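You operate a simulated robot arm through the tools that you are given. There is no shell and no other tool.

Carry out the task below with a simulated two-armed robot. There is one attempt and no reset: what you move stays moved.

TASK
Fill the wavy disc with blue in the black pump box.
Fine: stand it on the beige slide tray, push the tray in, two pumps, draw the tray out; leave it there; the other discs stay. Where these are worked on the way, their far stop is far enough and under half their travel is too little: beige slide tray.

It is judged by the outcome, as a careful person would: the job done as asked, and still so three seconds after it is handed in. It fails if anything else is knocked over, pushed out of place, dropped, spilled or broken.

THE ROBOT
Two 7-joint arms with fingered hands on one trunk that stands fixed in place. Base frame: the origin is at the foot of the trunk, x ahead of it, y to its left, z up. Readings come in cm, degrees, newtons and seconds.
The left shoulder is at [3, 12, 98.8], the right one opposite. With the tool pointing down near the work surface each hand reaches from about 26 to 70 cm from the base axis, measured 20 degrees to its own side. Payload 4 kg a hand.
Tool frame (each hand has its own): the origin (TCP) lies between the finger pads and is the grasp point; the fingertips stand 1.9 cm ahead of it; z points along the fingers, y is the line along which they close. The gripper opens to 12 cm; its body begins 5.3 cm behind the TCP. The gripper is a hand of 3 fingers: y runs from the thumb to the fingers, the wrist lies at [0, 0, -21.9] in the tool frame, and closing takes about 1.5 s.
Orientation is that of the tool frame in the base frame, as a unit quaternion [w, x, y, z]. With the fingers straight down and closing along the base's y, the tool's x points along the base's -x, its y along +y and its z along -z.

THE INTERFACE
- The arms move only by the tool arm_command. It takes "left_steps", "right_steps" or both (then of equal length, played together; a hand with none holds still); each is a list of rows, each an object of numbers (a shift or turn left out is 0, a gripper value left out holds the last): "ax", "ay", "az": the turn, a rotation vector about the tool's x, y, z in degrees; "dx", "dy", "dz": the shift along the tool's x, y, z in mm; "gripper": the opening, from 0 (shut) to 1 (fully open). In form: [{"ax": .., "ay": .., "az": .., "dx": .., "dy": .., "dz": .., "gripper": ..}, ...]. A call has 1 to 20 rows; each row is the pose to reach, as a shift and turn from the pose commanded when the call began, along the tool's axes at that moment. Each row takes 0.2 s and may step no farther than 5 cm and 8.6 degrees from the row before; otherwise, or with a gripper value out of range, the whole call is refused. A pose out of reach is approached as far as the arm can. The call stops where the force on the tool passes 40 N (or 10 N more than at its start, if that is more) or the arm is blocked; 0.2 s more then pass. Each finger travels about 7.2 cm/s and halts on what it meets, pressing with about 32 N; the grip force reading is that of the motor and also rises with nothing between the fingers. The clock runs only during rows and for 0.2 s after the last one: add rows that repeat a pose to give the fingers time. The reply holds the time, the measured pose of the TCP, the force on the tool along the base axes, the opening and the grip force, in the units named above and with some noise, with the torque about the TCP (base axes, N m) and any sound that the robot's microphone picked up.
- Cameras (640 x 400 px; columns grow to the right, rows downward): "scene" is now at [5.71, 0.67, 153.77]; the picture's right is [0.09, -1.00, 0.00], its down [-0.73, -0.07, -0.68] and it looks along [0.67, 0.06, -0.74] (base axes); focal length 371 px, centre (320, 200). "left" rides on the left gripper at [-6.6, -0.4, -7.9] in its tool frame; the picture's right is [0.05, -1.00, 0.00], its down [0.76, 0.04, -0.64] and it looks along [0.64, 0.03, 0.77] (tool axes); focal length 251 px, centre (320, 200). "right" rides on the right gripper at [6.6, -0.4, -7.9] in its tool frame; the picture's right is [0.05, 1.00, 0.00], its down [-0.76, 0.04, -0.64] and it looks along [-0.64, 0.04, 0.77] (tool axes); focal length 251 px, centre (320, 200).
- snapshot(camera): a new picture of that camera. It takes no simulated time.
- lift_body(by): moves the trunk up (or, below 0, down) by that many cm; the arms and the scene camera ride with it, the base frame stays. It gives what a move gives, with no picture.
- set_grasp(shape, hand): the hand has 3 fingers and takes this shape, open, in about a second: jaw (thumb against the fingers, like two jaws); tri (thumb and two fingers); tip (a fingertip pinch); poke (one finger out to press); point (the index stretched); flat (the hand flat); cup (the hand cupped); fist (a fist). The gripper value then closes the fingers along that shape, each until it touches; the sizes above hold for jaw. It gives what a move gives, with no picture.
- turn_head(pan, tilt): turns the head with the scene camera to pan (to the left, within 120 degrees either way) and tilt (down, from -29 to 69), counted from straight ahead of the robot. It gives what a move gives.
- measure_at(camera, pixels): for up to 12 pixels [column, row] of the newest picture of that camera ("zoom" is the newest enlarged one), the place [x, y, z] in the base frame of the surface seen there, good to about 0.2 cm. It takes no simulated time.
- close_up(camera, box): a new picture of the part [left, top, right, bottom] of that camera's present view, enlarged. It takes no simulated time.
- job_done(): hands the job in; it is judged then, once.

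Unless the task says otherwise, let go and move clear before handing in.

The tools are called after "Call:" as name(argument=value, ...) on one line, values as JSON. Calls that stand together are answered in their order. arm_command: Moves the arms, as the interface text tells. Its arguments: {"type":"object","properties":{"left_steps":{"type":"array"},"right_steps":{"type":"array"}},"required":[]} The other tools are called the same way: lift_body (by) moves the trunk up or down; set_grasp (shape, hand) gives the hand a shape; turn_head (pan, tilt) turns the head that bears the scene camera; snapshot (camera) takes a picture; measure_at (camera, pixels) gives the place of the surface under pixels of a picture; close_up (camera, box) takes an enlarged picture of a part of a camera's view; job_done () hands the job in.

At the start:

```text
time_s: 0.0
left_ee_pos: [48.04, 22.44, 111.57]
left_orientation: [0.0, 0.001, 1.0, 0.0]
left_force: [0.3, -0.2, 0.7]
left_moment: [0.0, 0.0, -0.03]
left_width: 11.99
left_gripper_force: 0.2
left_shape: jaw
right_ee_pos: [54.45, -21.89, 103.92]
right_orientation: [-0.001, 0.0, 1.0, 0.0]
right_force: [0.0, -0.8, 0.1]
right_moment: [-0.01, -0.01, 0.04]
right_width: 11.98
right_gripper_force: 0.1
right_shape: jaw
trunk travel left (down, up): [-20.0, 34.0]
head pan, tilt (commanded): [5.4, 47.3]
```

scene: 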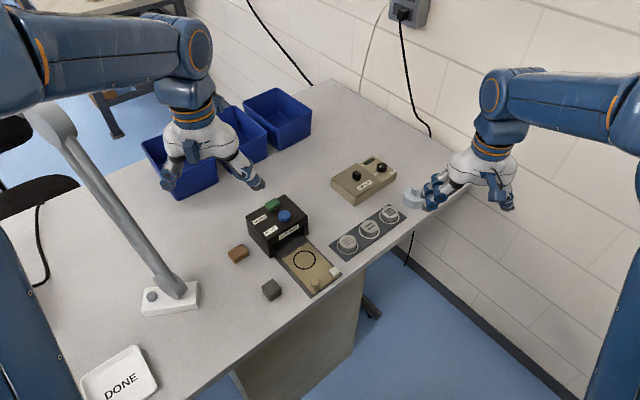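
right: 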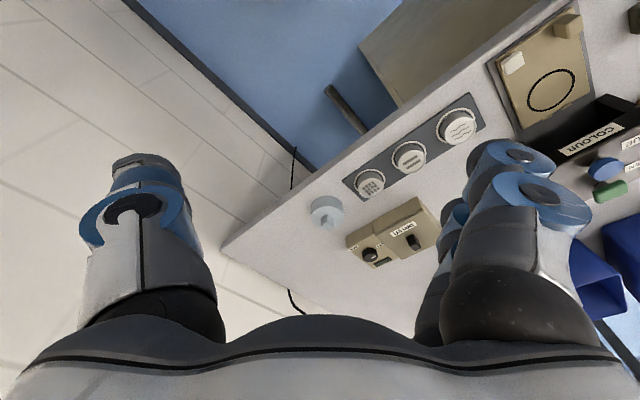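
left: 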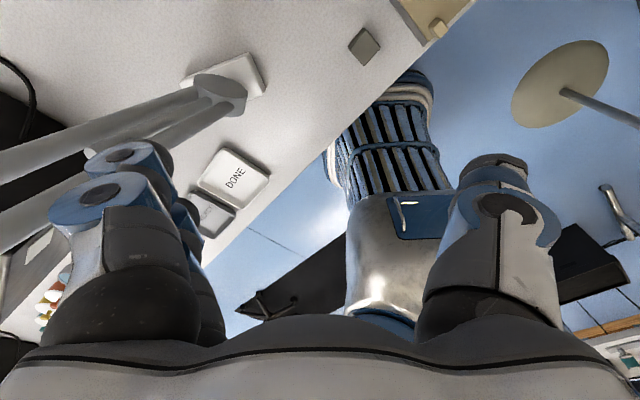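

The scene shows the black pump box near (277,225), the tray with a ring at (305,262) and three discs near (348,243), (369,230), (389,215). I'll take close-ups to identify the wavy disc and the box's controls.

Call:
close_up(camera="scene", box=[220, 180, 360, 300])

Call:
close_up(camera="scene", box=[310, 150, 450, 270])

Call:
close_up(camera="right", box=[320, 0, 640, 260])

```text
3.33 times, centred on (290, 240) of scene
```

zoom: 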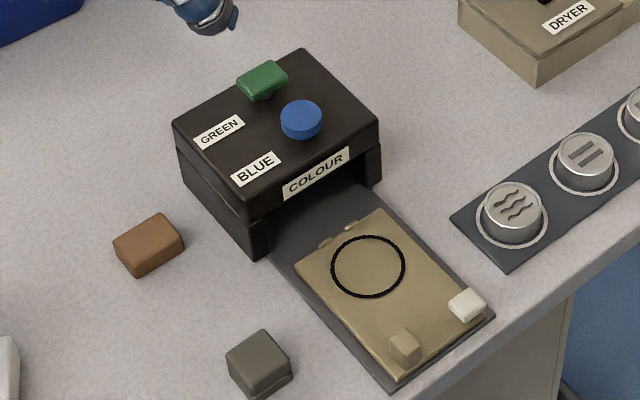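

```text
3.33 times, centred on (380, 210) of scene
```

zoom: 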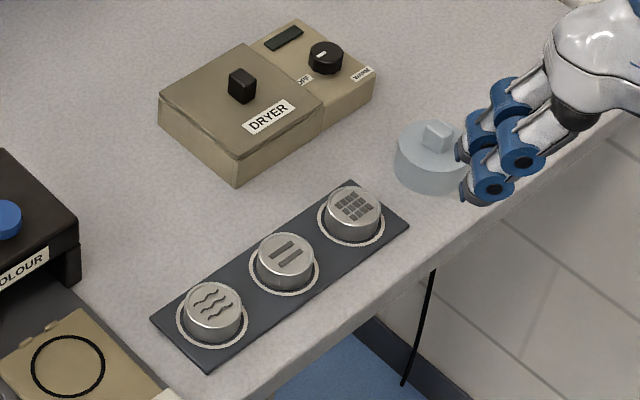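

```text
1.54 times, centred on (480, 130) of right
```

zoom: 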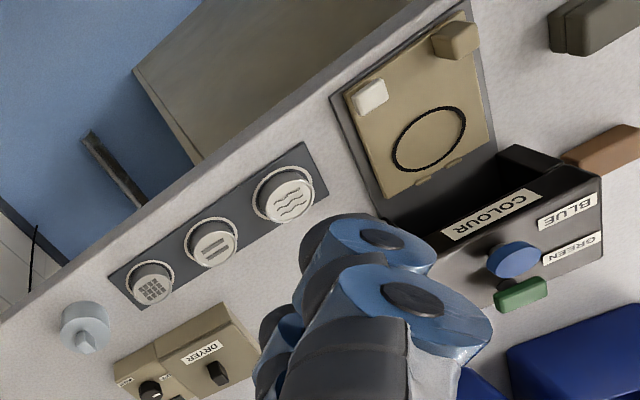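

The wavy disc is the one closest to the tray, at scene (348,243), and the blue pump is the round blue knob at (284,216). The tray carries a beige block and a white block at its near end. I'll measure these now.

Call:
close_up(camera="scene", box=[240, 185, 350, 300])

Call:
measure_at(camera="scene", pixels=[[348, 240], [369, 227], [389, 213], [284, 215], [272, 203], [304, 259], [335, 271], [315, 284], [360, 265], [270, 290], [238, 253], [410, 193]])

```text
3.48 times, centred on (295, 242) of scene
```

zoom: 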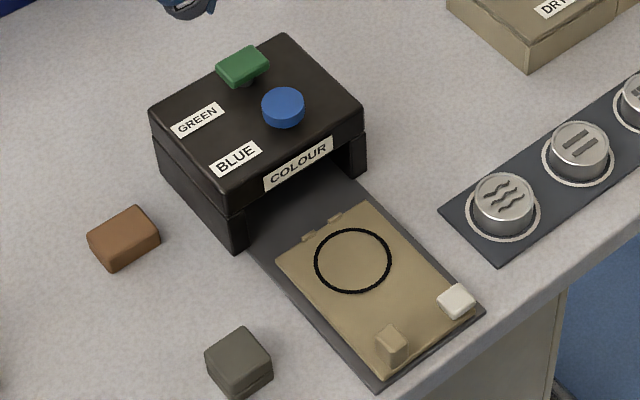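

```text
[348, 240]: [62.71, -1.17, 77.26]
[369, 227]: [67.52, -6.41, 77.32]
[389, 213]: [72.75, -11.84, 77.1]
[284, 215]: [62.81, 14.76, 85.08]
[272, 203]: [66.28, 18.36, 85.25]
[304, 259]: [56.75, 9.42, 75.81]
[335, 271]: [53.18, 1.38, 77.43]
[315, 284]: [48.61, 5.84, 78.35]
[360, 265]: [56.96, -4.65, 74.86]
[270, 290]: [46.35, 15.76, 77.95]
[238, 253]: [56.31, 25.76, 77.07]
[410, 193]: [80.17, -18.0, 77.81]
```

The table is at about z=74.9 and the discs' tops at about 77.3. Next I'll measure the tray outline, handle, white block, box edges and wavy disc in the zoom.

Call:
measure_at(camera="zoom", pixels=[[280, 265], [367, 205], [480, 297], [388, 372], [391, 333], [391, 350], [392, 365], [458, 293], [455, 305], [443, 303], [353, 260], [400, 310]])

Call:
measure_at(camera="zoom", pixels=[[155, 112], [287, 38], [360, 105], [232, 208], [284, 98], [284, 120], [242, 62], [503, 180], [480, 195], [530, 195], [503, 220], [320, 195]])

Call:
measure_at(camera="zoom", pixels=[[443, 210], [500, 258], [375, 345], [405, 340], [405, 355], [378, 330], [470, 300], [440, 295], [460, 285], [503, 238], [355, 180], [238, 245]])

```text
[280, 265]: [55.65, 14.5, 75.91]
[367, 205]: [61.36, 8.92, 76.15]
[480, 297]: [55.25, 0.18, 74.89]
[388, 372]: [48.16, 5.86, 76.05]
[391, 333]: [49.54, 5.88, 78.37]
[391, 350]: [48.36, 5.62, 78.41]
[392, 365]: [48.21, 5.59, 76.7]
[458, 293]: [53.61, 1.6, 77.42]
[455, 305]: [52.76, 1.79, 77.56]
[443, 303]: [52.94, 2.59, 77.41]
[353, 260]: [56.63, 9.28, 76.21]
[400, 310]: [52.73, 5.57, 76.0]
```

```text
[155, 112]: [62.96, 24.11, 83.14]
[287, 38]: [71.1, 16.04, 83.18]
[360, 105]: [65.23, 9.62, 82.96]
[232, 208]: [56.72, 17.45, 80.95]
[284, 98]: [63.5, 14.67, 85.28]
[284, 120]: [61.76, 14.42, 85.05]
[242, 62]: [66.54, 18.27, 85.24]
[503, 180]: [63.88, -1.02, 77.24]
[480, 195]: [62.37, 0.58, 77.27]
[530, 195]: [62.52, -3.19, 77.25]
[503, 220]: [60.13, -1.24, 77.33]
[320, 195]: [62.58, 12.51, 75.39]
```

```text
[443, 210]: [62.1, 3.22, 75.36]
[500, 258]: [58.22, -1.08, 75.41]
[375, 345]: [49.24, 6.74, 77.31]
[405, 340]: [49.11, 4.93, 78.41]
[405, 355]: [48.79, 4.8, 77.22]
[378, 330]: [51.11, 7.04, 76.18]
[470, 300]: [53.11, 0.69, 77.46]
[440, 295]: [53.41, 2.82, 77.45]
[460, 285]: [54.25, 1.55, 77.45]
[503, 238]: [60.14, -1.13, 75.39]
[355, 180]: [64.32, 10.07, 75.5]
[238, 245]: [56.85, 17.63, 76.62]
```

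The tray slides along about (0.69, 0.72) into the box, and its front end has a beige block at (49, 5.8) and a white block at (53.4, 1.7). I'll look closer at both blocks and the disc to see which one is the handle.

Call:
close_up(camera="scene", box=[295, 250, 345, 300])

Call:
close_up(camera="right", box=[430, 0, 640, 140])

Call:
close_up(camera="scene", box=[325, 220, 375, 262])

```text
8.00 times, centred on (320, 275) of scene
```

zoom: 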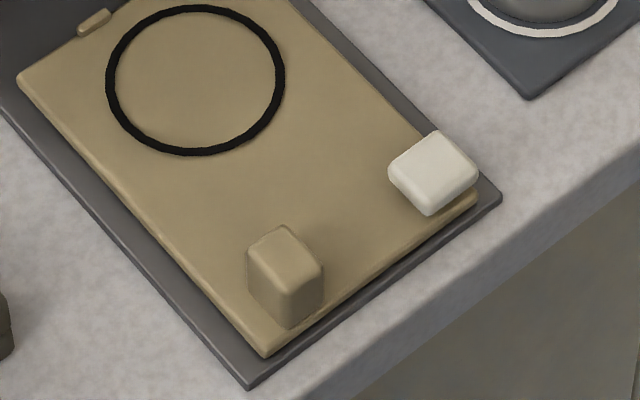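

```text
2.86 times, centred on (535, 70) of right
```

zoom: 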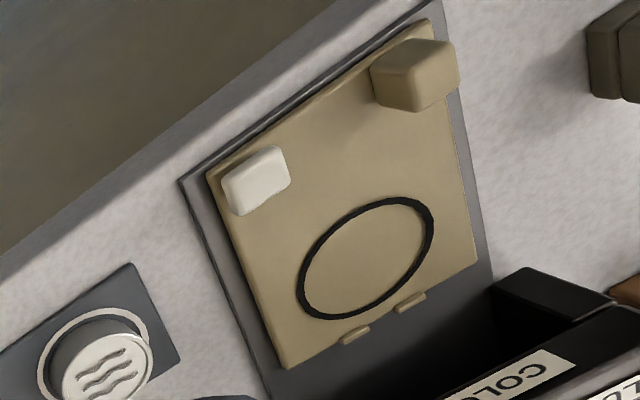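

```text
9.52 times, centred on (350, 241) of scene
```

zoom: 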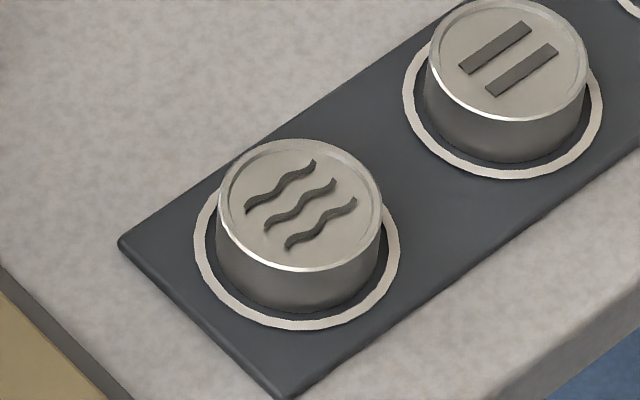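

The wavy disc is a plain round tin with a recessed lid, standing in a ring on a dark plate. The beige block looks like the tray's knob. I'll measure the disc precisely in this last zoom.

Call:
measure_at(camera="zoom", pixels=[[300, 145], [300, 265], [222, 205], [377, 205], [300, 205], [300, 290], [197, 240], [397, 250], [300, 327], [122, 243], [283, 395], [508, 70]])

```text
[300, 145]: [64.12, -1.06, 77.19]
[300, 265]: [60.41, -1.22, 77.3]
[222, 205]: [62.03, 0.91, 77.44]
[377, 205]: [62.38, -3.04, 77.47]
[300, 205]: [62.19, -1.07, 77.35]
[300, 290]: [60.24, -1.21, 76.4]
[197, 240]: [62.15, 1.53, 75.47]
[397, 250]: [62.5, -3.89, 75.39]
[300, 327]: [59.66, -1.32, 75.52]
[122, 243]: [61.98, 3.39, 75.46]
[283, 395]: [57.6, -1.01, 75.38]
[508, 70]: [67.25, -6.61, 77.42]
```

The disc's centre is at about (62.25, -1.1), its top at z=77.4, its base at 75.4 and its diameter about 4 cm. I'll bring the right hand above it with the closing line along the tray direction, away from the neighbouring disc.

Call:
arm_command(right_steps=[{"dx": -10, "dy": 26, "dz": 10, "az": 5.5}, {"dx": -20, "dy": 52, "dz": 25, "az": 11}, {"dx": -30, "dy": 78, "dz": 40, "az": 16.5}, {"dx": -40, "dy": 104, "dz": 60, "az": 22}, {"dx": -50, "dy": 130, "dz": 75, "az": 27.5}, {"dx": -60, "dy": 156, "dz": 90, "az": 33}, {"dx": -70, "dy": 182, "dz": 105, "az": 38.5}, {"dx": -78, "dy": 208, "dz": 119, "az": 43.5}, {"dx": -78, "dy": 208, "dz": 119, "az": 43.5}])

Call:
snapshot(camera="scene")

Call:
snapshot(camera="right")

```text
time_s: 2.0
left_ee_pos: [48.06, 22.49, 111.61]
left_orientation: [0.0, 0.0, 1.0, 0.0]
left_force: [-0.2, -0.3, -0.5]
left_moment: [-0.02, 0.01, -0.02]
left_width: 12.01
left_gripper_force: 0.0
left_shape: jaw
right_ee_pos: [62.19, -1.01, 92.05]
right_orientation: [0.0, 0.371, 0.929, 0.0]
right_force: [0.0, -0.1, 0.3]
right_moment: [0.0, 0.0, -0.02]
right_width: 11.98
right_gripper_force: 0.0
right_shape: jaw
trunk travel left (down, up): [-20.0, 34.0]
head pan, tilt (commanded): [5.4, 47.3]
```

```text
taken
```

scene: 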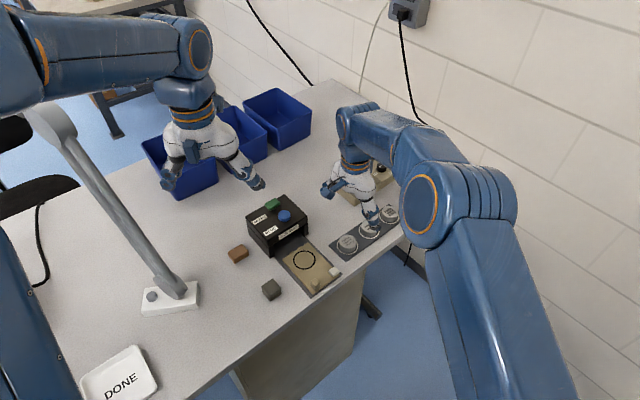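

```text
taken
```

right: 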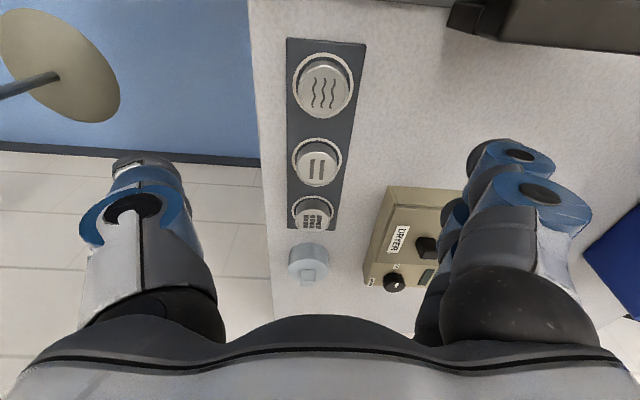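

The hand is straight above the wavy disc, seen at (322,88) in the right camera, and the closing line is perpendicular to the disc row. I'll part-close the fingers to about 6.5 cm and drop to just above the disc.

Call:
arm_command(right_steps=[{"gripper": 0.55}, {"dz": 20, "gripper": 0.55}, {"dz": 45, "gripper": 0.55}, {"dz": 70, "gripper": 0.55}, {"dz": 95, "gripper": 0.55}, {"dz": 95, "gripper": 0.55}])

Call:
snapshot(camera="right")

Call:
close_up(camera="scene", box=[310, 160, 430, 270])

Call:
snapshot(camera="left")

```text
time_s: 3.4
left_ee_pos: [48.05, 22.39, 111.62]
left_orientation: [0.0, 0.0, 1.0, 0.0]
left_force: [-0.3, 0.8, 0.4]
left_moment: [-0.02, -0.02, 0.0]
left_width: 12.0
left_gripper_force: 0.0
left_shape: jaw
right_ee_pos: [62.21, -1.14, 82.41]
right_orientation: [0.001, 0.37, 0.929, 0.0]
right_force: [-0.4, -0.6, -0.4]
right_moment: [0.02, -0.02, 0.0]
right_width: 6.66
right_gripper_force: 0.1
right_shape: jaw
trunk travel left (down, up): [-20.0, 34.0]
head pan, tilt (commanded): [5.4, 47.3]
```

```text
taken
```

right: 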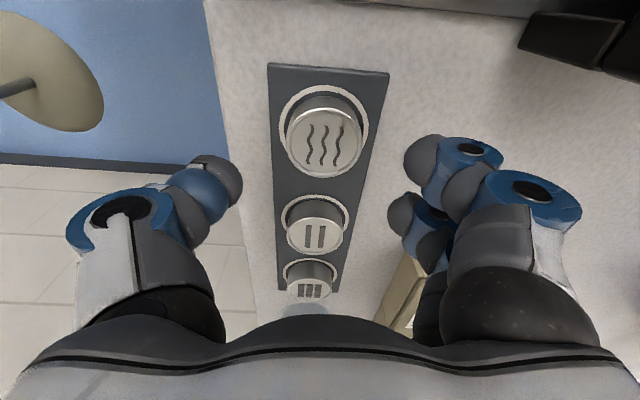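

```text
3.64 times, centred on (370, 215) of scene
```

zoom: 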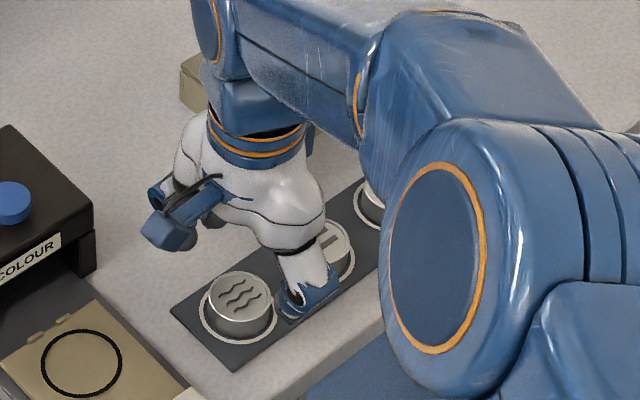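

```text
taken
```

left: 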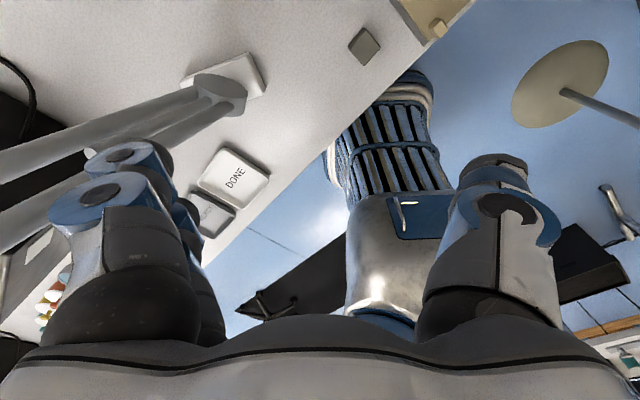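

Finger pads straddle the disc's centre: thumb at (220,185), finger pads at (425,160) and (405,220), disc at (325,135). I'll descend 4.6 cm so that the fingertips stop just above the plate, then check before closing.

Call:
arm_command(right_steps=[{"dz": 15, "gripper": 0.55}, {"dz": 28, "gripper": 0.55}, {"dz": 38, "gripper": 0.55}, {"dz": 46, "gripper": 0.55}, {"dz": 46, "gripper": 0.55}])

Call:
snapshot(camera="right")

Call:
close_up(camera="scene", box=[310, 180, 430, 270])

```text
time_s: 4.6
left_ee_pos: [48.04, 22.38, 111.54]
left_orientation: [0.001, 0.0, 1.0, 0.0]
left_force: [-0.3, -0.1, 0.6]
left_moment: [0.01, 0.0, 0.03]
left_width: 11.99
left_gripper_force: 0.0
left_shape: jaw
right_ee_pos: [62.24, -1.08, 77.76]
right_orientation: [0.0, 0.37, 0.929, 0.0]
right_force: [-0.3, -0.6, 0.0]
right_moment: [-0.01, -0.04, 0.01]
right_width: 6.68
right_gripper_force: 0.1
right_shape: jaw
trunk travel left (down, up): [-20.0, 34.0]
head pan, tilt (commanded): [5.4, 47.3]
```

```text
taken
```

right: 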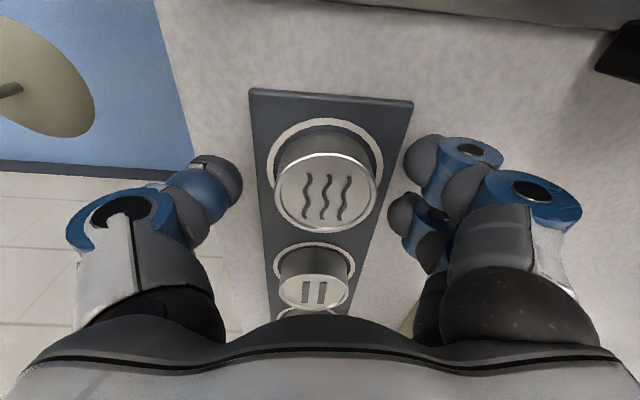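

```text
4.44 times, centred on (370, 225) of scene
```

zoom: 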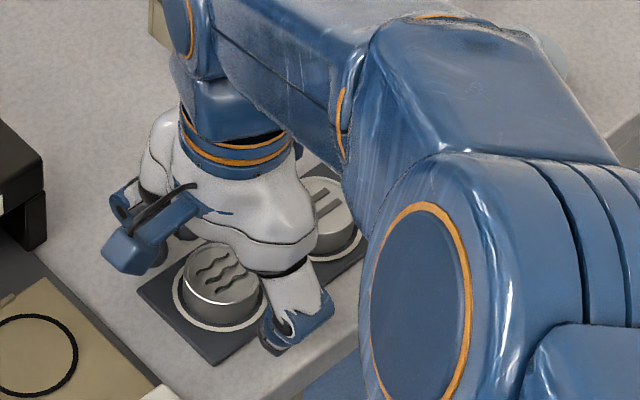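

The disc sits between the pads at (326,190), with nothing touching yet. I'll close the fingers on it.

Call:
arm_command(right_steps=[{"gripper": 0.45}, {"gripper": 0.38}, {"gripper": 0.3}, {"gripper": 0.2}, {"gripper": 0.2}, {"gripper": 0.2}, {"gripper": 0.2}, {"gripper": 0.2}])

Call:
snapshot(camera="right")

```text
time_s: 6.4
left_ee_pos: [48.04, 22.45, 111.69]
left_orientation: [0.0, 0.0, 1.0, -0.001]
left_force: [-0.9, 0.3, -0.4]
left_moment: [0.03, 0.01, 0.0]
left_width: 11.99
left_gripper_force: 0.1
left_shape: jaw
right_ee_pos: [62.23, -1.1, 77.9]
right_orientation: [-0.001, 0.371, 0.929, 0.0]
right_force: [-0.5, 0.5, 0.8]
right_moment: [0.0, 0.0, 0.02]
right_width: 3.34
right_gripper_force: 32.1
right_shape: jaw
trunk travel left (down, up): [-20.0, 34.0]
head pan, tilt (commanded): [5.4, 47.3]
```

```text
taken
```

right: 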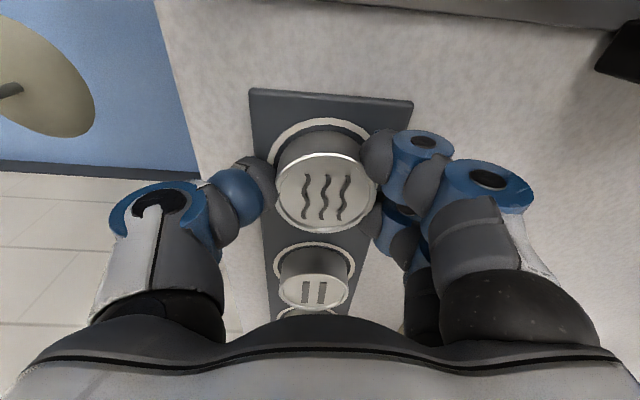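

The fingers are holding the disc, with 32 N of grip at 3.34 cm. I'll lift it straight up 8 cm.

Call:
arm_command(right_steps=[{"dz": -5}, {"dz": -15}, {"dz": -30}, {"dz": -50}, {"dz": -80}, {"dz": -80}])

Call:
snapshot(camera="right")

Call:
snapshot(camera="scene")

```text
time_s: 7.8
left_ee_pos: [48.09, 22.33, 111.54]
left_orientation: [0.0, 0.0, 1.0, 0.0]
left_force: [0.0, -0.4, -0.6]
left_moment: [-0.03, 0.01, 0.01]
left_width: 12.0
left_gripper_force: 0.2
left_shape: jaw
right_ee_pos: [62.24, -1.12, 85.79]
right_orientation: [-0.001, 0.37, 0.929, 0.001]
right_force: [0.6, 0.2, -0.4]
right_moment: [-0.02, 0.06, 0.02]
right_width: 3.35
right_gripper_force: 32.1
right_shape: jaw
trunk travel left (down, up): [-20.0, 34.0]
head pan, tilt (commanded): [5.4, 47.3]
```

```text
taken
```

right: 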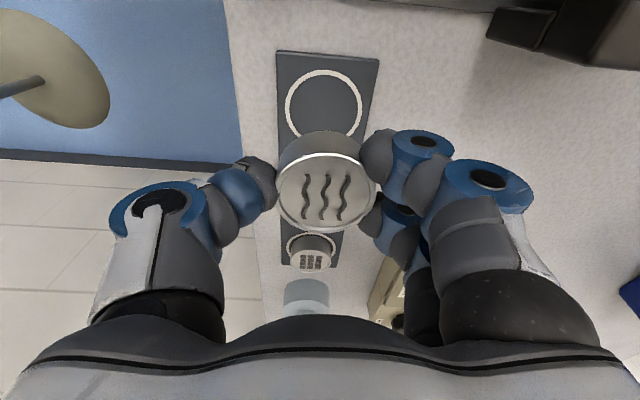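

```text
taken
```

scene: 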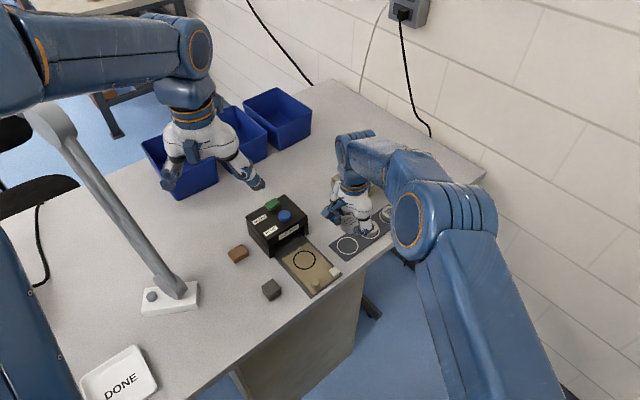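

The disc is lifted clear and the two other discs are untouched. I'll measure where the disc sits relative to the TCP, and re-measure the tray ring.

Call:
measure_at(camera="right", pixels=[[285, 192], [370, 192], [328, 158], [328, 230], [328, 193]])

Call:
close_up(camera="scene", box=[280, 235, 350, 300])

```text
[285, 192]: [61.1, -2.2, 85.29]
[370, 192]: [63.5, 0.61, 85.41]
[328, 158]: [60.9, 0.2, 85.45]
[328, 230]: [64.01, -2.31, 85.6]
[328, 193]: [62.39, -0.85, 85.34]
```

```text
6.15 times, centred on (315, 268) of scene
```

zoom: 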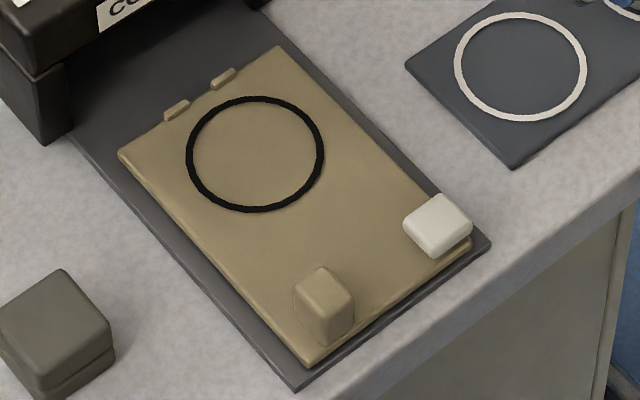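

The disc centre sits about 0.25 cm along tool +y from the TCP, and its top is 0.4 cm below the TCP. Now I'll measure the tray ring, corners and blocks in the zoom.

Call:
measure_at(camera="zoom", pixels=[[189, 153], [321, 155], [255, 99], [255, 209], [255, 153], [122, 155], [278, 50], [310, 362], [465, 243], [322, 285], [437, 213], [320, 335]])

Call:
measure_at(camera="zoom", pixels=[[470, 250], [487, 240], [296, 385], [405, 222], [437, 198], [470, 222], [437, 250], [297, 290], [320, 270], [352, 298], [330, 318], [302, 318]])

```text
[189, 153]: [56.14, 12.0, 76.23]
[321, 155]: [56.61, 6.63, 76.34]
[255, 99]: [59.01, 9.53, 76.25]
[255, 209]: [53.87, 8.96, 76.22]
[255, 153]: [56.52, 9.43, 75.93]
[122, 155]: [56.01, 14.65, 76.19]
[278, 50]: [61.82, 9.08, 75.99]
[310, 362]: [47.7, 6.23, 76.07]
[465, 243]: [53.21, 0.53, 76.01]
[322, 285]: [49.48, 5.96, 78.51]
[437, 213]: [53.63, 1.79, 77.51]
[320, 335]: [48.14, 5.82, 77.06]
```

```text
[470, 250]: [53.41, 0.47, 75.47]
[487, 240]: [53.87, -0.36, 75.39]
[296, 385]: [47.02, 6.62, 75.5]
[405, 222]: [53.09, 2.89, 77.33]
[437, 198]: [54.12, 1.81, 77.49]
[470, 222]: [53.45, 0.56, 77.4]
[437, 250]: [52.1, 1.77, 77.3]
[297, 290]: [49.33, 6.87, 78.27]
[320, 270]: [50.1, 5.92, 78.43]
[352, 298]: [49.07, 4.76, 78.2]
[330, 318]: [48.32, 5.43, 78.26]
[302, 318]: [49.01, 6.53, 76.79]
```

The ring's centre is about (56.45, 9.3) on the tray top at z≈76.1, and the tray axis has a yaw of about 45°. I'll rotate the hand 88.6° so it closes across the tray and its thin side faces the box, and carry the disc over the ring at a safe height.

Call:
arm_command(right_steps=[{"dx": 9, "dy": 3, "dz": -10, "az": -7.5}, {"dx": 18, "dy": 6, "dz": -20, "az": -15}, {"dx": 27, "dy": 9, "dz": -30, "az": -22.5}, {"dx": 36, "dy": 12, "dz": -30, "az": -30}, {"dx": 45, "dy": 15, "dz": -30, "az": -37.5}, {"dx": 54, "dy": 18, "dz": -30, "az": -45}, {"dx": 63, "dy": 21, "dz": -30, "az": -52.5}, {"dx": 72, "dy": 24, "dz": -30, "az": -60}, {"dx": 82, "dy": 27, "dz": -30, "az": -67.5}, {"dx": 92, "dy": 30, "dz": -30, "az": -75}, {"dx": 102, "dy": 33, "dz": -30, "az": -82.5}, {"dx": 111, "dy": 35.8, "dz": -30, "az": -88.6}, {"dx": 111, "dy": 35.8, "dz": -30, "az": -88.6}])

Call:
snapshot(camera="right")

Call:
snapshot(camera="scene")

```text
time_s: 10.6
left_ee_pos: [48.15, 22.45, 111.52]
left_orientation: [0.0, 0.0, 1.0, 0.0]
left_force: [-0.4, -1.8, -0.3]
left_moment: [-0.01, -0.01, 0.0]
left_width: 11.99
left_gripper_force: 0.1
left_shape: jaw
right_ee_pos: [56.61, 9.15, 88.95]
right_orientation: [0.0, -0.384, 0.923, 0.0]
right_force: [-0.4, 0.6, -0.7]
right_moment: [-0.03, -0.01, -0.03]
right_width: 3.34
right_gripper_force: 31.8
right_shape: jaw
trunk travel left (down, up): [-20.0, 34.0]
head pan, tilt (commanded): [5.4, 47.3]
```

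```text
taken
```

right: 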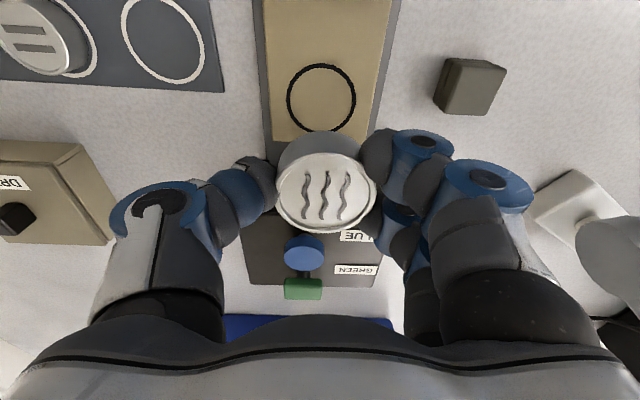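

```text
taken
```

scene: 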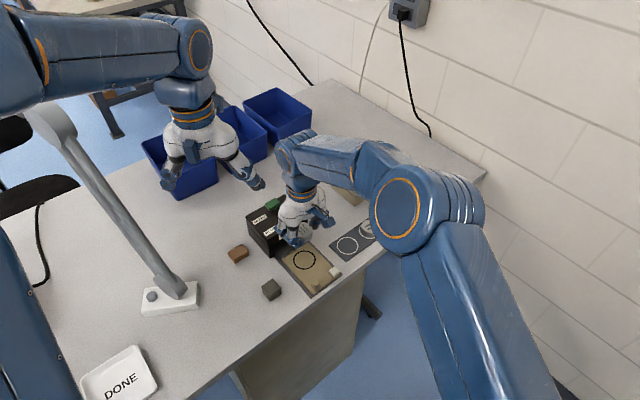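

The disc is held above the ring, with ring and tray visible at (320,97) and nothing touching. I'll descend most of the way and check the clearance to the box.

Call:
arm_command(right_steps=[{"dz": 20}, {"dz": 40}, {"dz": 60}, {"dz": 75}, {"dz": 84}, {"dz": 84}])

Call:
snapshot(camera="right")

Call:
close_up(camera="scene", box=[230, 150, 370, 300])

```text
time_s: 12.0
left_ee_pos: [48.08, 22.47, 111.58]
left_orientation: [0.0, 0.0, 1.0, 0.0]
left_force: [-0.6, 0.9, -0.3]
left_moment: [-0.01, -0.01, 0.04]
left_width: 12.0
left_gripper_force: 0.1
left_shape: jaw
right_ee_pos: [56.75, 9.11, 80.4]
right_orientation: [0.0, -0.383, 0.924, 0.0]
right_force: [-0.7, -0.5, 0.2]
right_moment: [-0.03, -0.01, -0.02]
right_width: 3.35
right_gripper_force: 32.1
right_shape: jaw
trunk travel left (down, up): [-20.0, 34.0]
head pan, tilt (commanded): [5.4, 47.3]
```

```text
taken
```

right: 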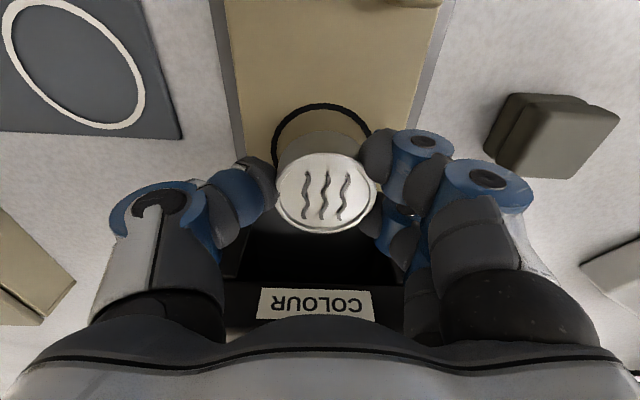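

```text
2.67 times, centred on (300, 225) of scene
```

zoom: 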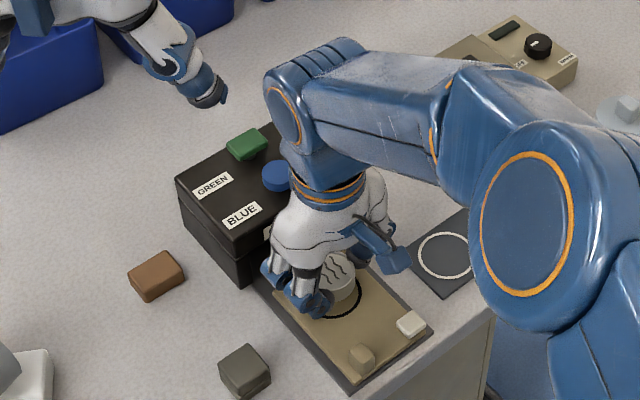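

The disc is about 2 cm above the tray and the hand is clear of the box's front face, with the COLOUR label visible at (315,303). I'll measure the disc and ring edges to fine-tune the centring before setting it down.

Call:
measure_at(camera="right", pixels=[[283, 195], [371, 192], [327, 160], [327, 230], [327, 194], [322, 104], [277, 135], [367, 128], [293, 112], [350, 111]])

```text
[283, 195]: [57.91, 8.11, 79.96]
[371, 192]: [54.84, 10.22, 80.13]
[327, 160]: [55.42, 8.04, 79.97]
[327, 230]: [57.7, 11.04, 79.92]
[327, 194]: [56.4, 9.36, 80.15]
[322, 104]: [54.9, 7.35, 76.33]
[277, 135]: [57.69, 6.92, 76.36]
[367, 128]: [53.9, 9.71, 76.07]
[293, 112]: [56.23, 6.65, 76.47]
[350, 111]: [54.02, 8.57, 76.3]
```

The disc centre is about (56.45, 9.35), matching the ring centre (56.45, 9.3). I'll lower it the last ~1.9 cm gently.

Call:
arm_command(right_steps=[{"dz": 8}, {"dz": 13}, {"dz": 16}, {"dz": 17.5}, {"dz": 18.5}, {"dz": 18.5}])

Call:
snapshot(camera="right")

Call:
close_up(camera="scene", box=[260, 200, 360, 300])

```text
time_s: 13.4
left_ee_pos: [47.99, 22.38, 111.58]
left_orientation: [0.0, 0.0, 1.0, 0.001]
left_force: [0.3, 0.0, 0.2]
left_moment: [-0.04, 0.01, 0.04]
left_width: 11.99
left_gripper_force: 0.0
left_shape: jaw
right_ee_pos: [56.61, 9.08, 78.59]
right_orientation: [0.001, -0.384, 0.923, 0.0]
right_force: [-0.5, -1.4, -0.8]
right_moment: [-0.02, -0.02, 0.01]
right_width: 3.37
right_gripper_force: 32.0
right_shape: jaw
trunk travel left (down, up): [-20.0, 34.0]
head pan, tilt (commanded): [5.4, 47.3]
```

```text
taken
```

right: 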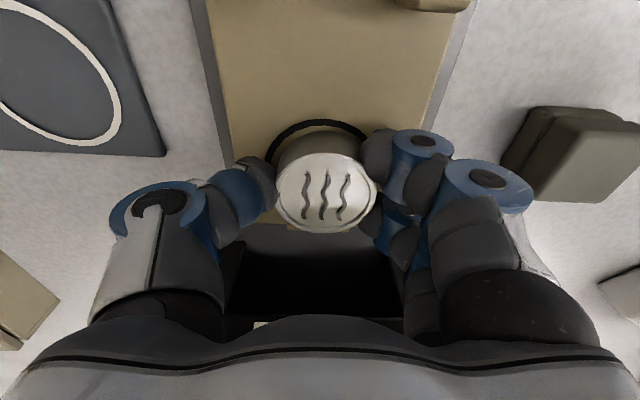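

```text
4.00 times, centred on (310, 250) of scene
```

zoom: 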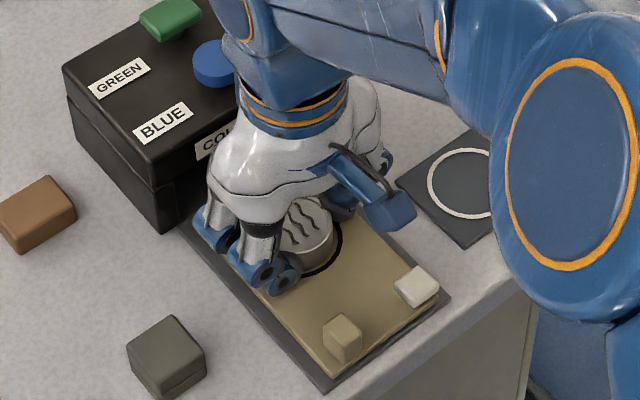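

There's no contact force yet, so the disc is still slightly above the tray. I'll lower another 2 mm.

Call:
arm_command(right_steps=[{"dz": 1}, {"dz": 2}, {"dz": 2}])

```text
time_s: 14.2
left_ee_pos: [48.02, 22.39, 111.67]
left_orientation: [0.0, 0.001, 1.0, 0.0]
left_force: [-0.1, 0.4, -0.5]
left_moment: [0.03, -0.01, 0.04]
left_width: 12.02
left_gripper_force: 0.0
left_shape: jaw
right_ee_pos: [56.68, 9.14, 78.45]
right_orientation: [0.0, -0.384, 0.923, 0.0]
right_force: [-0.5, 0.4, 1.6]
right_moment: [0.05, 0.0, -0.01]
right_width: 3.36
right_gripper_force: 32.0
right_shape: jaw
trunk travel left (down, up): [-20.0, 34.0]
head pan, tilt (commanded): [5.4, 47.3]
```

Force z reads 1.6 N, possibly first contact. I'll go one more millimetre to confirm.

Call:
arm_command(right_steps=[{"dz": 1}, {"dz": 1}])

Call:
close_up(camera="scene", box=[280, 235, 350, 290])

```text
time_s: 14.8
left_ee_pos: [48.07, 22.44, 111.77]
left_orientation: [0.001, 0.0, 1.0, 0.0]
left_force: [-0.6, -1.0, 0.0]
left_moment: [-0.01, -0.01, -0.01]
left_width: 12.0
left_gripper_force: 0.1
left_shape: jaw
right_ee_pos: [56.65, 9.18, 78.34]
right_orientation: [0.0, -0.384, 0.923, 0.0]
right_force: [0.6, -0.2, 9.0]
right_moment: [0.03, 0.09, 0.0]
right_width: 3.35
right_gripper_force: 31.9
right_shape: jaw
trunk travel left (down, up): [-20.0, 34.0]
head pan, tilt (commanded): [5.4, 47.3]
```

```text
7.27 times, centred on (315, 262) of scene
```

zoom: 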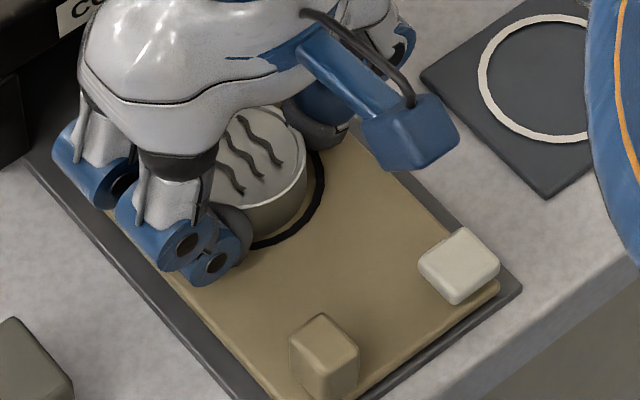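

Contact is confirmed (9 N upward), so the disc stands on the tray. I'll open the fingers moderately and rise straight up.

Call:
arm_command(right_steps=[{"gripper": 0.33}, {"gripper": 0.42}, {"gripper": 0.5}, {"gripper": 0.55}, {"gripper": 0.55}, {"gripper": 0.55}])

Call:
snapshot(camera="right")

```text
time_s: 16.2
left_ee_pos: [48.12, 22.35, 111.58]
left_orientation: [0.001, 0.0, 1.0, 0.0]
left_force: [-0.5, -0.1, -0.4]
left_moment: [0.01, 0.04, 0.02]
left_width: 11.98
left_gripper_force: 0.1
left_shape: jaw
right_ee_pos: [56.75, 9.1, 78.24]
right_orientation: [0.0, -0.384, 0.923, 0.001]
right_force: [0.4, -0.5, 0.1]
right_moment: [0.02, 0.02, 0.01]
right_width: 6.5
right_gripper_force: 0.1
right_shape: jaw
trunk travel left (down, up): [-20.0, 34.0]
head pan, tilt (commanded): [5.4, 47.3]
```

```text
taken
```

right: 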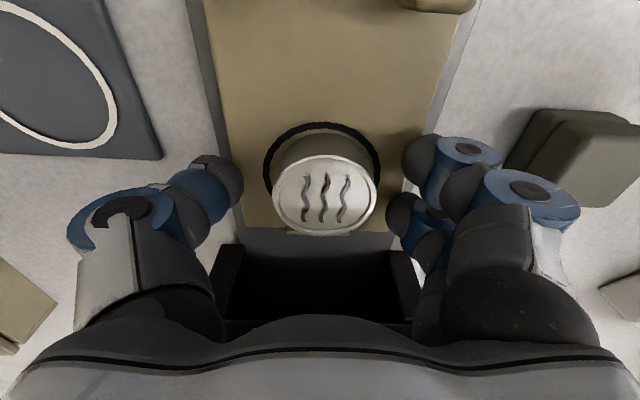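

The disc is free and centred in its ring at (325,195). I'll lift the hand straight up 13 cm.

Call:
arm_command(right_steps=[{"dz": -10}, {"dz": -25}, {"dz": -50}, {"dz": -80}, {"dz": -110}, {"dz": -130}, {"dz": -130}])

Call:
snapshot(camera="right")

Call:
close_up(camera="scene", box=[240, 190, 360, 300])

```text
time_s: 17.8
left_ee_pos: [48.03, 22.43, 111.52]
left_orientation: [0.0, 0.0, 1.0, 0.0]
left_force: [-1.0, -0.5, -1.7]
left_moment: [-0.03, -0.02, -0.06]
left_width: 11.99
left_gripper_force: 0.0
left_shape: jaw
right_ee_pos: [56.78, 9.21, 91.38]
right_orientation: [0.0, -0.384, 0.923, 0.0]
right_force: [0.7, -0.4, 0.1]
right_moment: [0.0, 0.02, 0.04]
right_width: 6.55
right_gripper_force: 0.0
right_shape: jaw
trunk travel left (down, up): [-20.0, 34.0]
head pan, tilt (commanded): [5.4, 47.3]
```

```text
taken
```

right: 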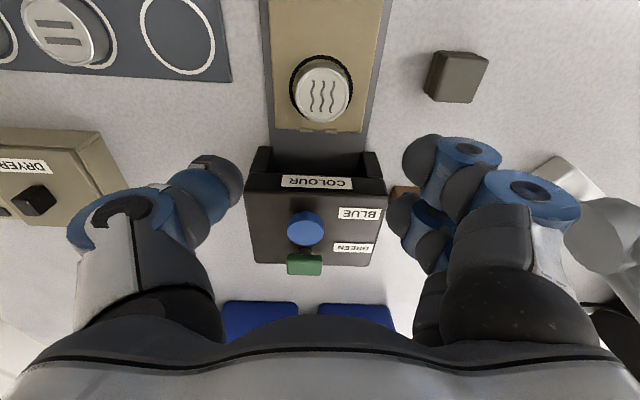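

```text
3.64 times, centred on (300, 245) of scene
```

zoom: 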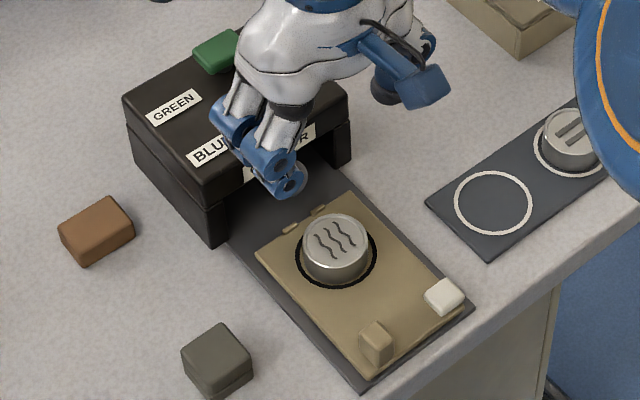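

The disc stands upright inside the ring on the tray, and the plate's ring is empty as expected. Next I'll move above the beige knob at about (49.2, 5.8), narrow the fingers and lean the hand 15° back from the box.

Call:
arm_command(right_steps=[{"dx": 20, "dy": 8, "gripper": 0.4}, {"dx": 40, "dy": 16, "gripper": 0.3}, {"dx": 60, "dy": 23, "dz": 10, "gripper": 0.3}, {"dx": 77.6, "dy": 29.7, "dz": 20, "ay": -5, "gripper": 0.3}, {"dx": 77.6, "dy": 29.7, "dz": 30, "ay": -10, "gripper": 0.3}, {"dx": 77.6, "dy": 29.7, "dz": 40, "ay": -15, "gripper": 0.3}, {"dx": 77.6, "dy": 29.7, "dz": 40, "ay": -15, "gripper": 0.3}])

Call:
snapshot(camera="right")

Call:
close_up(camera="scene", box=[240, 190, 380, 310])

```text
time_s: 19.4
left_ee_pos: [48.1, 22.46, 111.54]
left_orientation: [-0.001, 0.001, 1.0, 0.0]
left_force: [0.9, 0.8, 0.1]
left_moment: [0.03, 0.0, 0.03]
left_width: 11.97
left_gripper_force: 0.1
left_shape: jaw
right_ee_pos: [49.22, 5.78, 87.45]
right_orientation: [0.121, -0.381, 0.915, 0.05]
right_force: [0.1, 0.2, 0.7]
right_moment: [-0.02, 0.0, 0.03]
right_width: 3.64
right_gripper_force: 0.0
right_shape: jaw
trunk travel left (down, up): [-20.0, 34.0]
head pan, tilt (commanded): [5.4, 47.3]
```

```text
taken
```

right: 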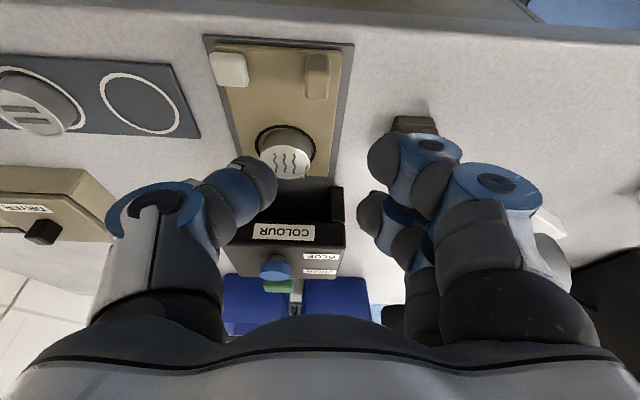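

```text
3.33 times, centred on (310, 250) of scene
```

zoom: 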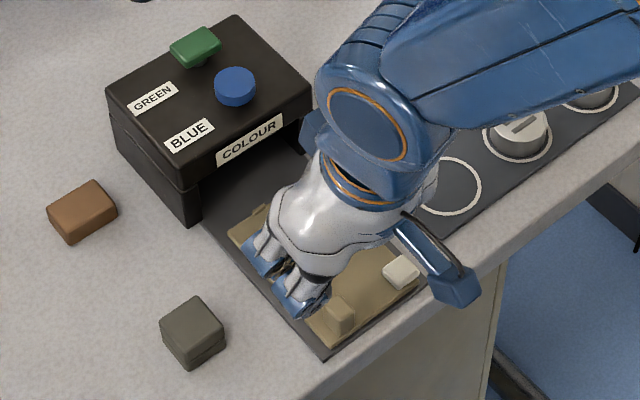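

From this view the knob is at (317,78) and the white block at (228,68). I'll measure both to plan the descent.

Call:
close_up(camera="right", box=[190, 30, 370, 190])

Call:
measure_at(camera="right", pixels=[[317, 62], [317, 72], [317, 90], [306, 75], [328, 75], [229, 60], [229, 80], [215, 68], [245, 68], [285, 160]])

```text
2.50 times, centred on (280, 110) of right
```

zoom: 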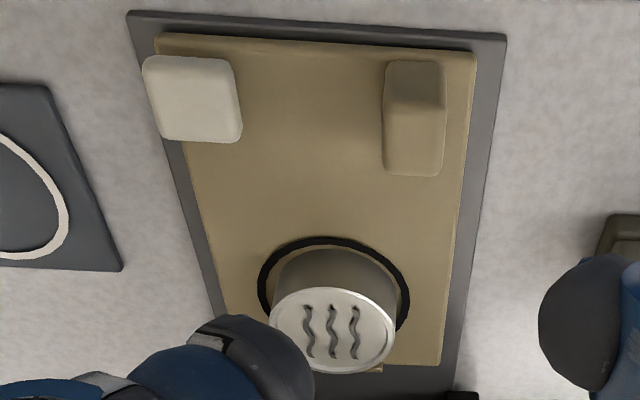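

```text
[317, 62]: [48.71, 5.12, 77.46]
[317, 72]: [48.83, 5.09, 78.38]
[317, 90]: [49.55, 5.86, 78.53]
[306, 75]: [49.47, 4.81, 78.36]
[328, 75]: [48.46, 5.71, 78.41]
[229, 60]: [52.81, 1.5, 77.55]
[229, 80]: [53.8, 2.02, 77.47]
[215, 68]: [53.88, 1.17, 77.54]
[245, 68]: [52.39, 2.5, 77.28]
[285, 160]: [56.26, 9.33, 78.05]
```

I'll measure the knob's top-face corners in this zoom.

Call:
measure_at(camera="zoom", pixels=[[392, 105], [441, 107], [438, 168], [390, 166], [415, 137], [415, 75], [388, 62], [438, 64], [160, 38], [472, 56], [193, 135], [436, 360]])

```text
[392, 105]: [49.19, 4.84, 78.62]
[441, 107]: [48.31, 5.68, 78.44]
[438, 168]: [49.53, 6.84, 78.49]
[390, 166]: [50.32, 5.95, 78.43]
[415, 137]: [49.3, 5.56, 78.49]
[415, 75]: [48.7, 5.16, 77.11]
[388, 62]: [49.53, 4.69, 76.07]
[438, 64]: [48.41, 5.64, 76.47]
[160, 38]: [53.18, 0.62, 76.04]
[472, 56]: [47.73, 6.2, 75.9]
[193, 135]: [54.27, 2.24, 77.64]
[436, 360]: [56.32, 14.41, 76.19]
```

The knob top is centred at (49.34, 5.83), z=78.5, and is about 1.2 cm wide across the tray. I'll descend 7 cm along vertical and look before straddling it.

Call:
arm_command(right_steps=[{"dx": 5.2, "dz": 19.3, "gripper": 0.3}, {"dx": 10.4, "dz": 38.6, "gripper": 0.3}, {"dx": 15, "dz": 55, "gripper": 0.3}, {"dx": 17.6, "dz": 65.7, "gripper": 0.3}, {"dx": 17.6, "dz": 65.7, "gripper": 0.3}])

Call:
snapshot(camera="right")

Call:
close_up(camera="scene", box=[260, 220, 370, 310])

```text
time_s: 20.6
left_ee_pos: [48.18, 22.4, 111.67]
left_orientation: [0.0, 0.0, 1.0, 0.0]
left_force: [0.9, -0.4, 1.4]
left_moment: [-0.01, 0.01, -0.01]
left_width: 11.98
left_gripper_force: 0.0
left_shape: jaw
right_ee_pos: [49.06, 5.71, 80.54]
right_orientation: [0.121, -0.38, 0.916, 0.05]
right_force: [-0.4, -0.2, 0.7]
right_moment: [-0.01, -0.01, -0.01]
right_width: 3.65
right_gripper_force: 0.1
right_shape: jaw
trunk travel left (down, up): [-20.0, 34.0]
head pan, tilt (commanded): [5.4, 47.3]
```

```text
taken
```

right: 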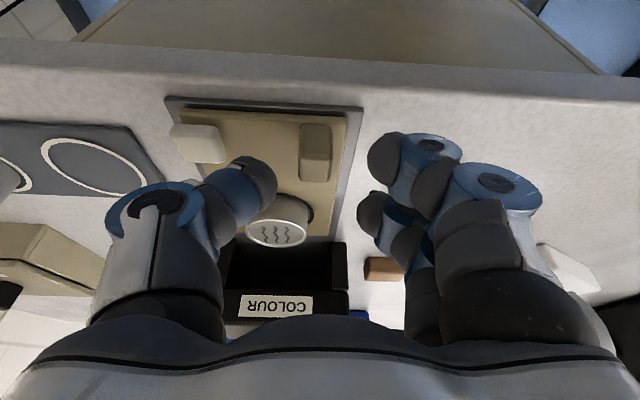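

```text
4.44 times, centred on (315, 265) of scene
```

zoom: 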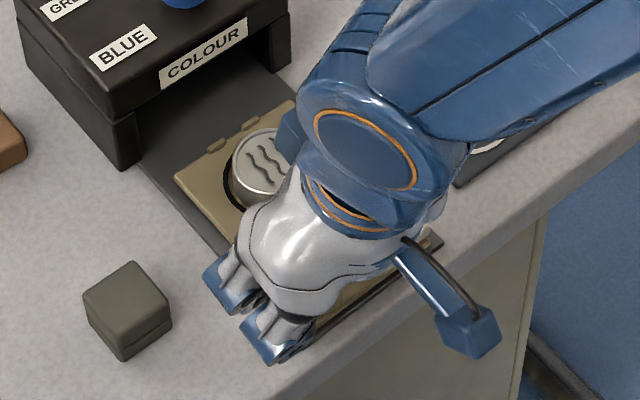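

The thumb at (250,185) and finger pads at (385,160) straddle the knob at (313,150), and the white block at (195,143) is outside the thumb. I'll go down the last 2 cm.

Call:
arm_command(right_steps=[{"dx": 2, "dz": 8, "gripper": 0.3}, {"dx": 4, "dz": 14.5, "gripper": 0.3}, {"dx": 5.1, "dz": 19, "gripper": 0.3}, {"dx": 5.1, "dz": 19, "gripper": 0.3}])

Call:
snapshot(camera="right")

Call:
close_up(camera="scene", box=[260, 220, 370, 310])

```text
time_s: 21.6
left_ee_pos: [48.07, 22.37, 111.53]
left_orientation: [0.0, 0.0, 1.0, 0.0]
left_force: [-1.0, 0.2, 0.0]
left_moment: [-0.02, 0.01, -0.01]
left_width: 12.01
left_gripper_force: 0.0
left_shape: jaw
right_ee_pos: [49.18, 5.81, 78.53]
right_orientation: [0.121, -0.38, 0.916, 0.049]
right_force: [-0.6, 0.0, -0.8]
right_moment: [-0.02, -0.02, 0.01]
right_width: 3.61
right_gripper_force: 0.1
right_shape: jaw
trunk travel left (down, up): [-20.0, 34.0]
head pan, tilt (commanded): [5.4, 47.3]
```

```text
taken
```

right: 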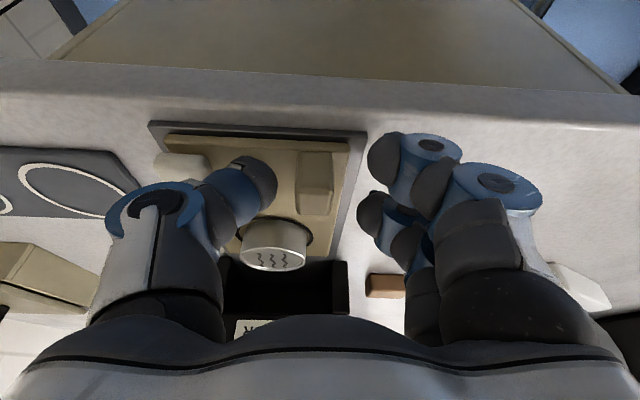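

```text
4.44 times, centred on (315, 265) of scene
```

zoom: 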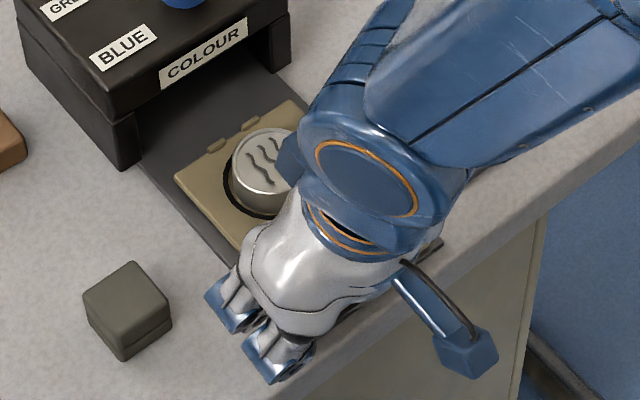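

The knob at (316,183) is midway between thumb and fingers with no contact. I'll close to grip it.

Call:
arm_command(right_steps=[{"gripper": 0.22}, {"gripper": 0.15}, {"gripper": 0.08}, {"gripper": 0.04}, {"gripper": 0.04}, {"gripper": 0.04}])

Call:
snapshot(camera="right")

```text
time_s: 23.0
left_ee_pos: [48.01, 22.36, 111.62]
left_orientation: [0.0, 0.0, 1.0, 0.0]
left_force: [-0.1, -0.6, 0.2]
left_moment: [0.01, 0.03, 0.0]
left_width: 11.97
left_gripper_force: 0.0
left_shape: jaw
right_ee_pos: [49.08, 5.6, 78.47]
right_orientation: [0.122, -0.379, 0.916, 0.051]
right_force: [4.7, -2.5, 0.9]
right_moment: [0.03, 0.15, 0.06]
right_width: 0.84
right_gripper_force: 31.3
right_shape: jaw
trunk travel left (down, up): [-20.0, 34.0]
head pan, tilt (commanded): [5.4, 47.3]
```

```text
taken
```

right: 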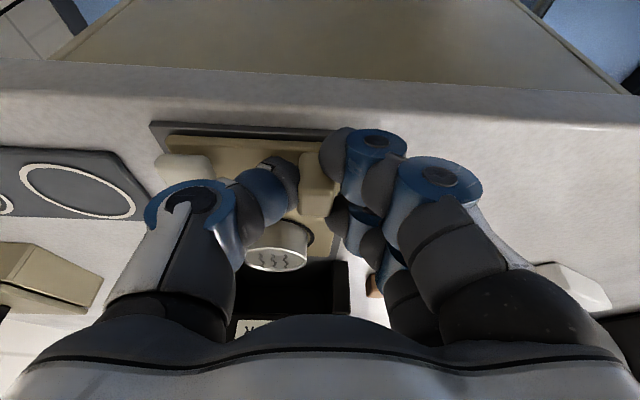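

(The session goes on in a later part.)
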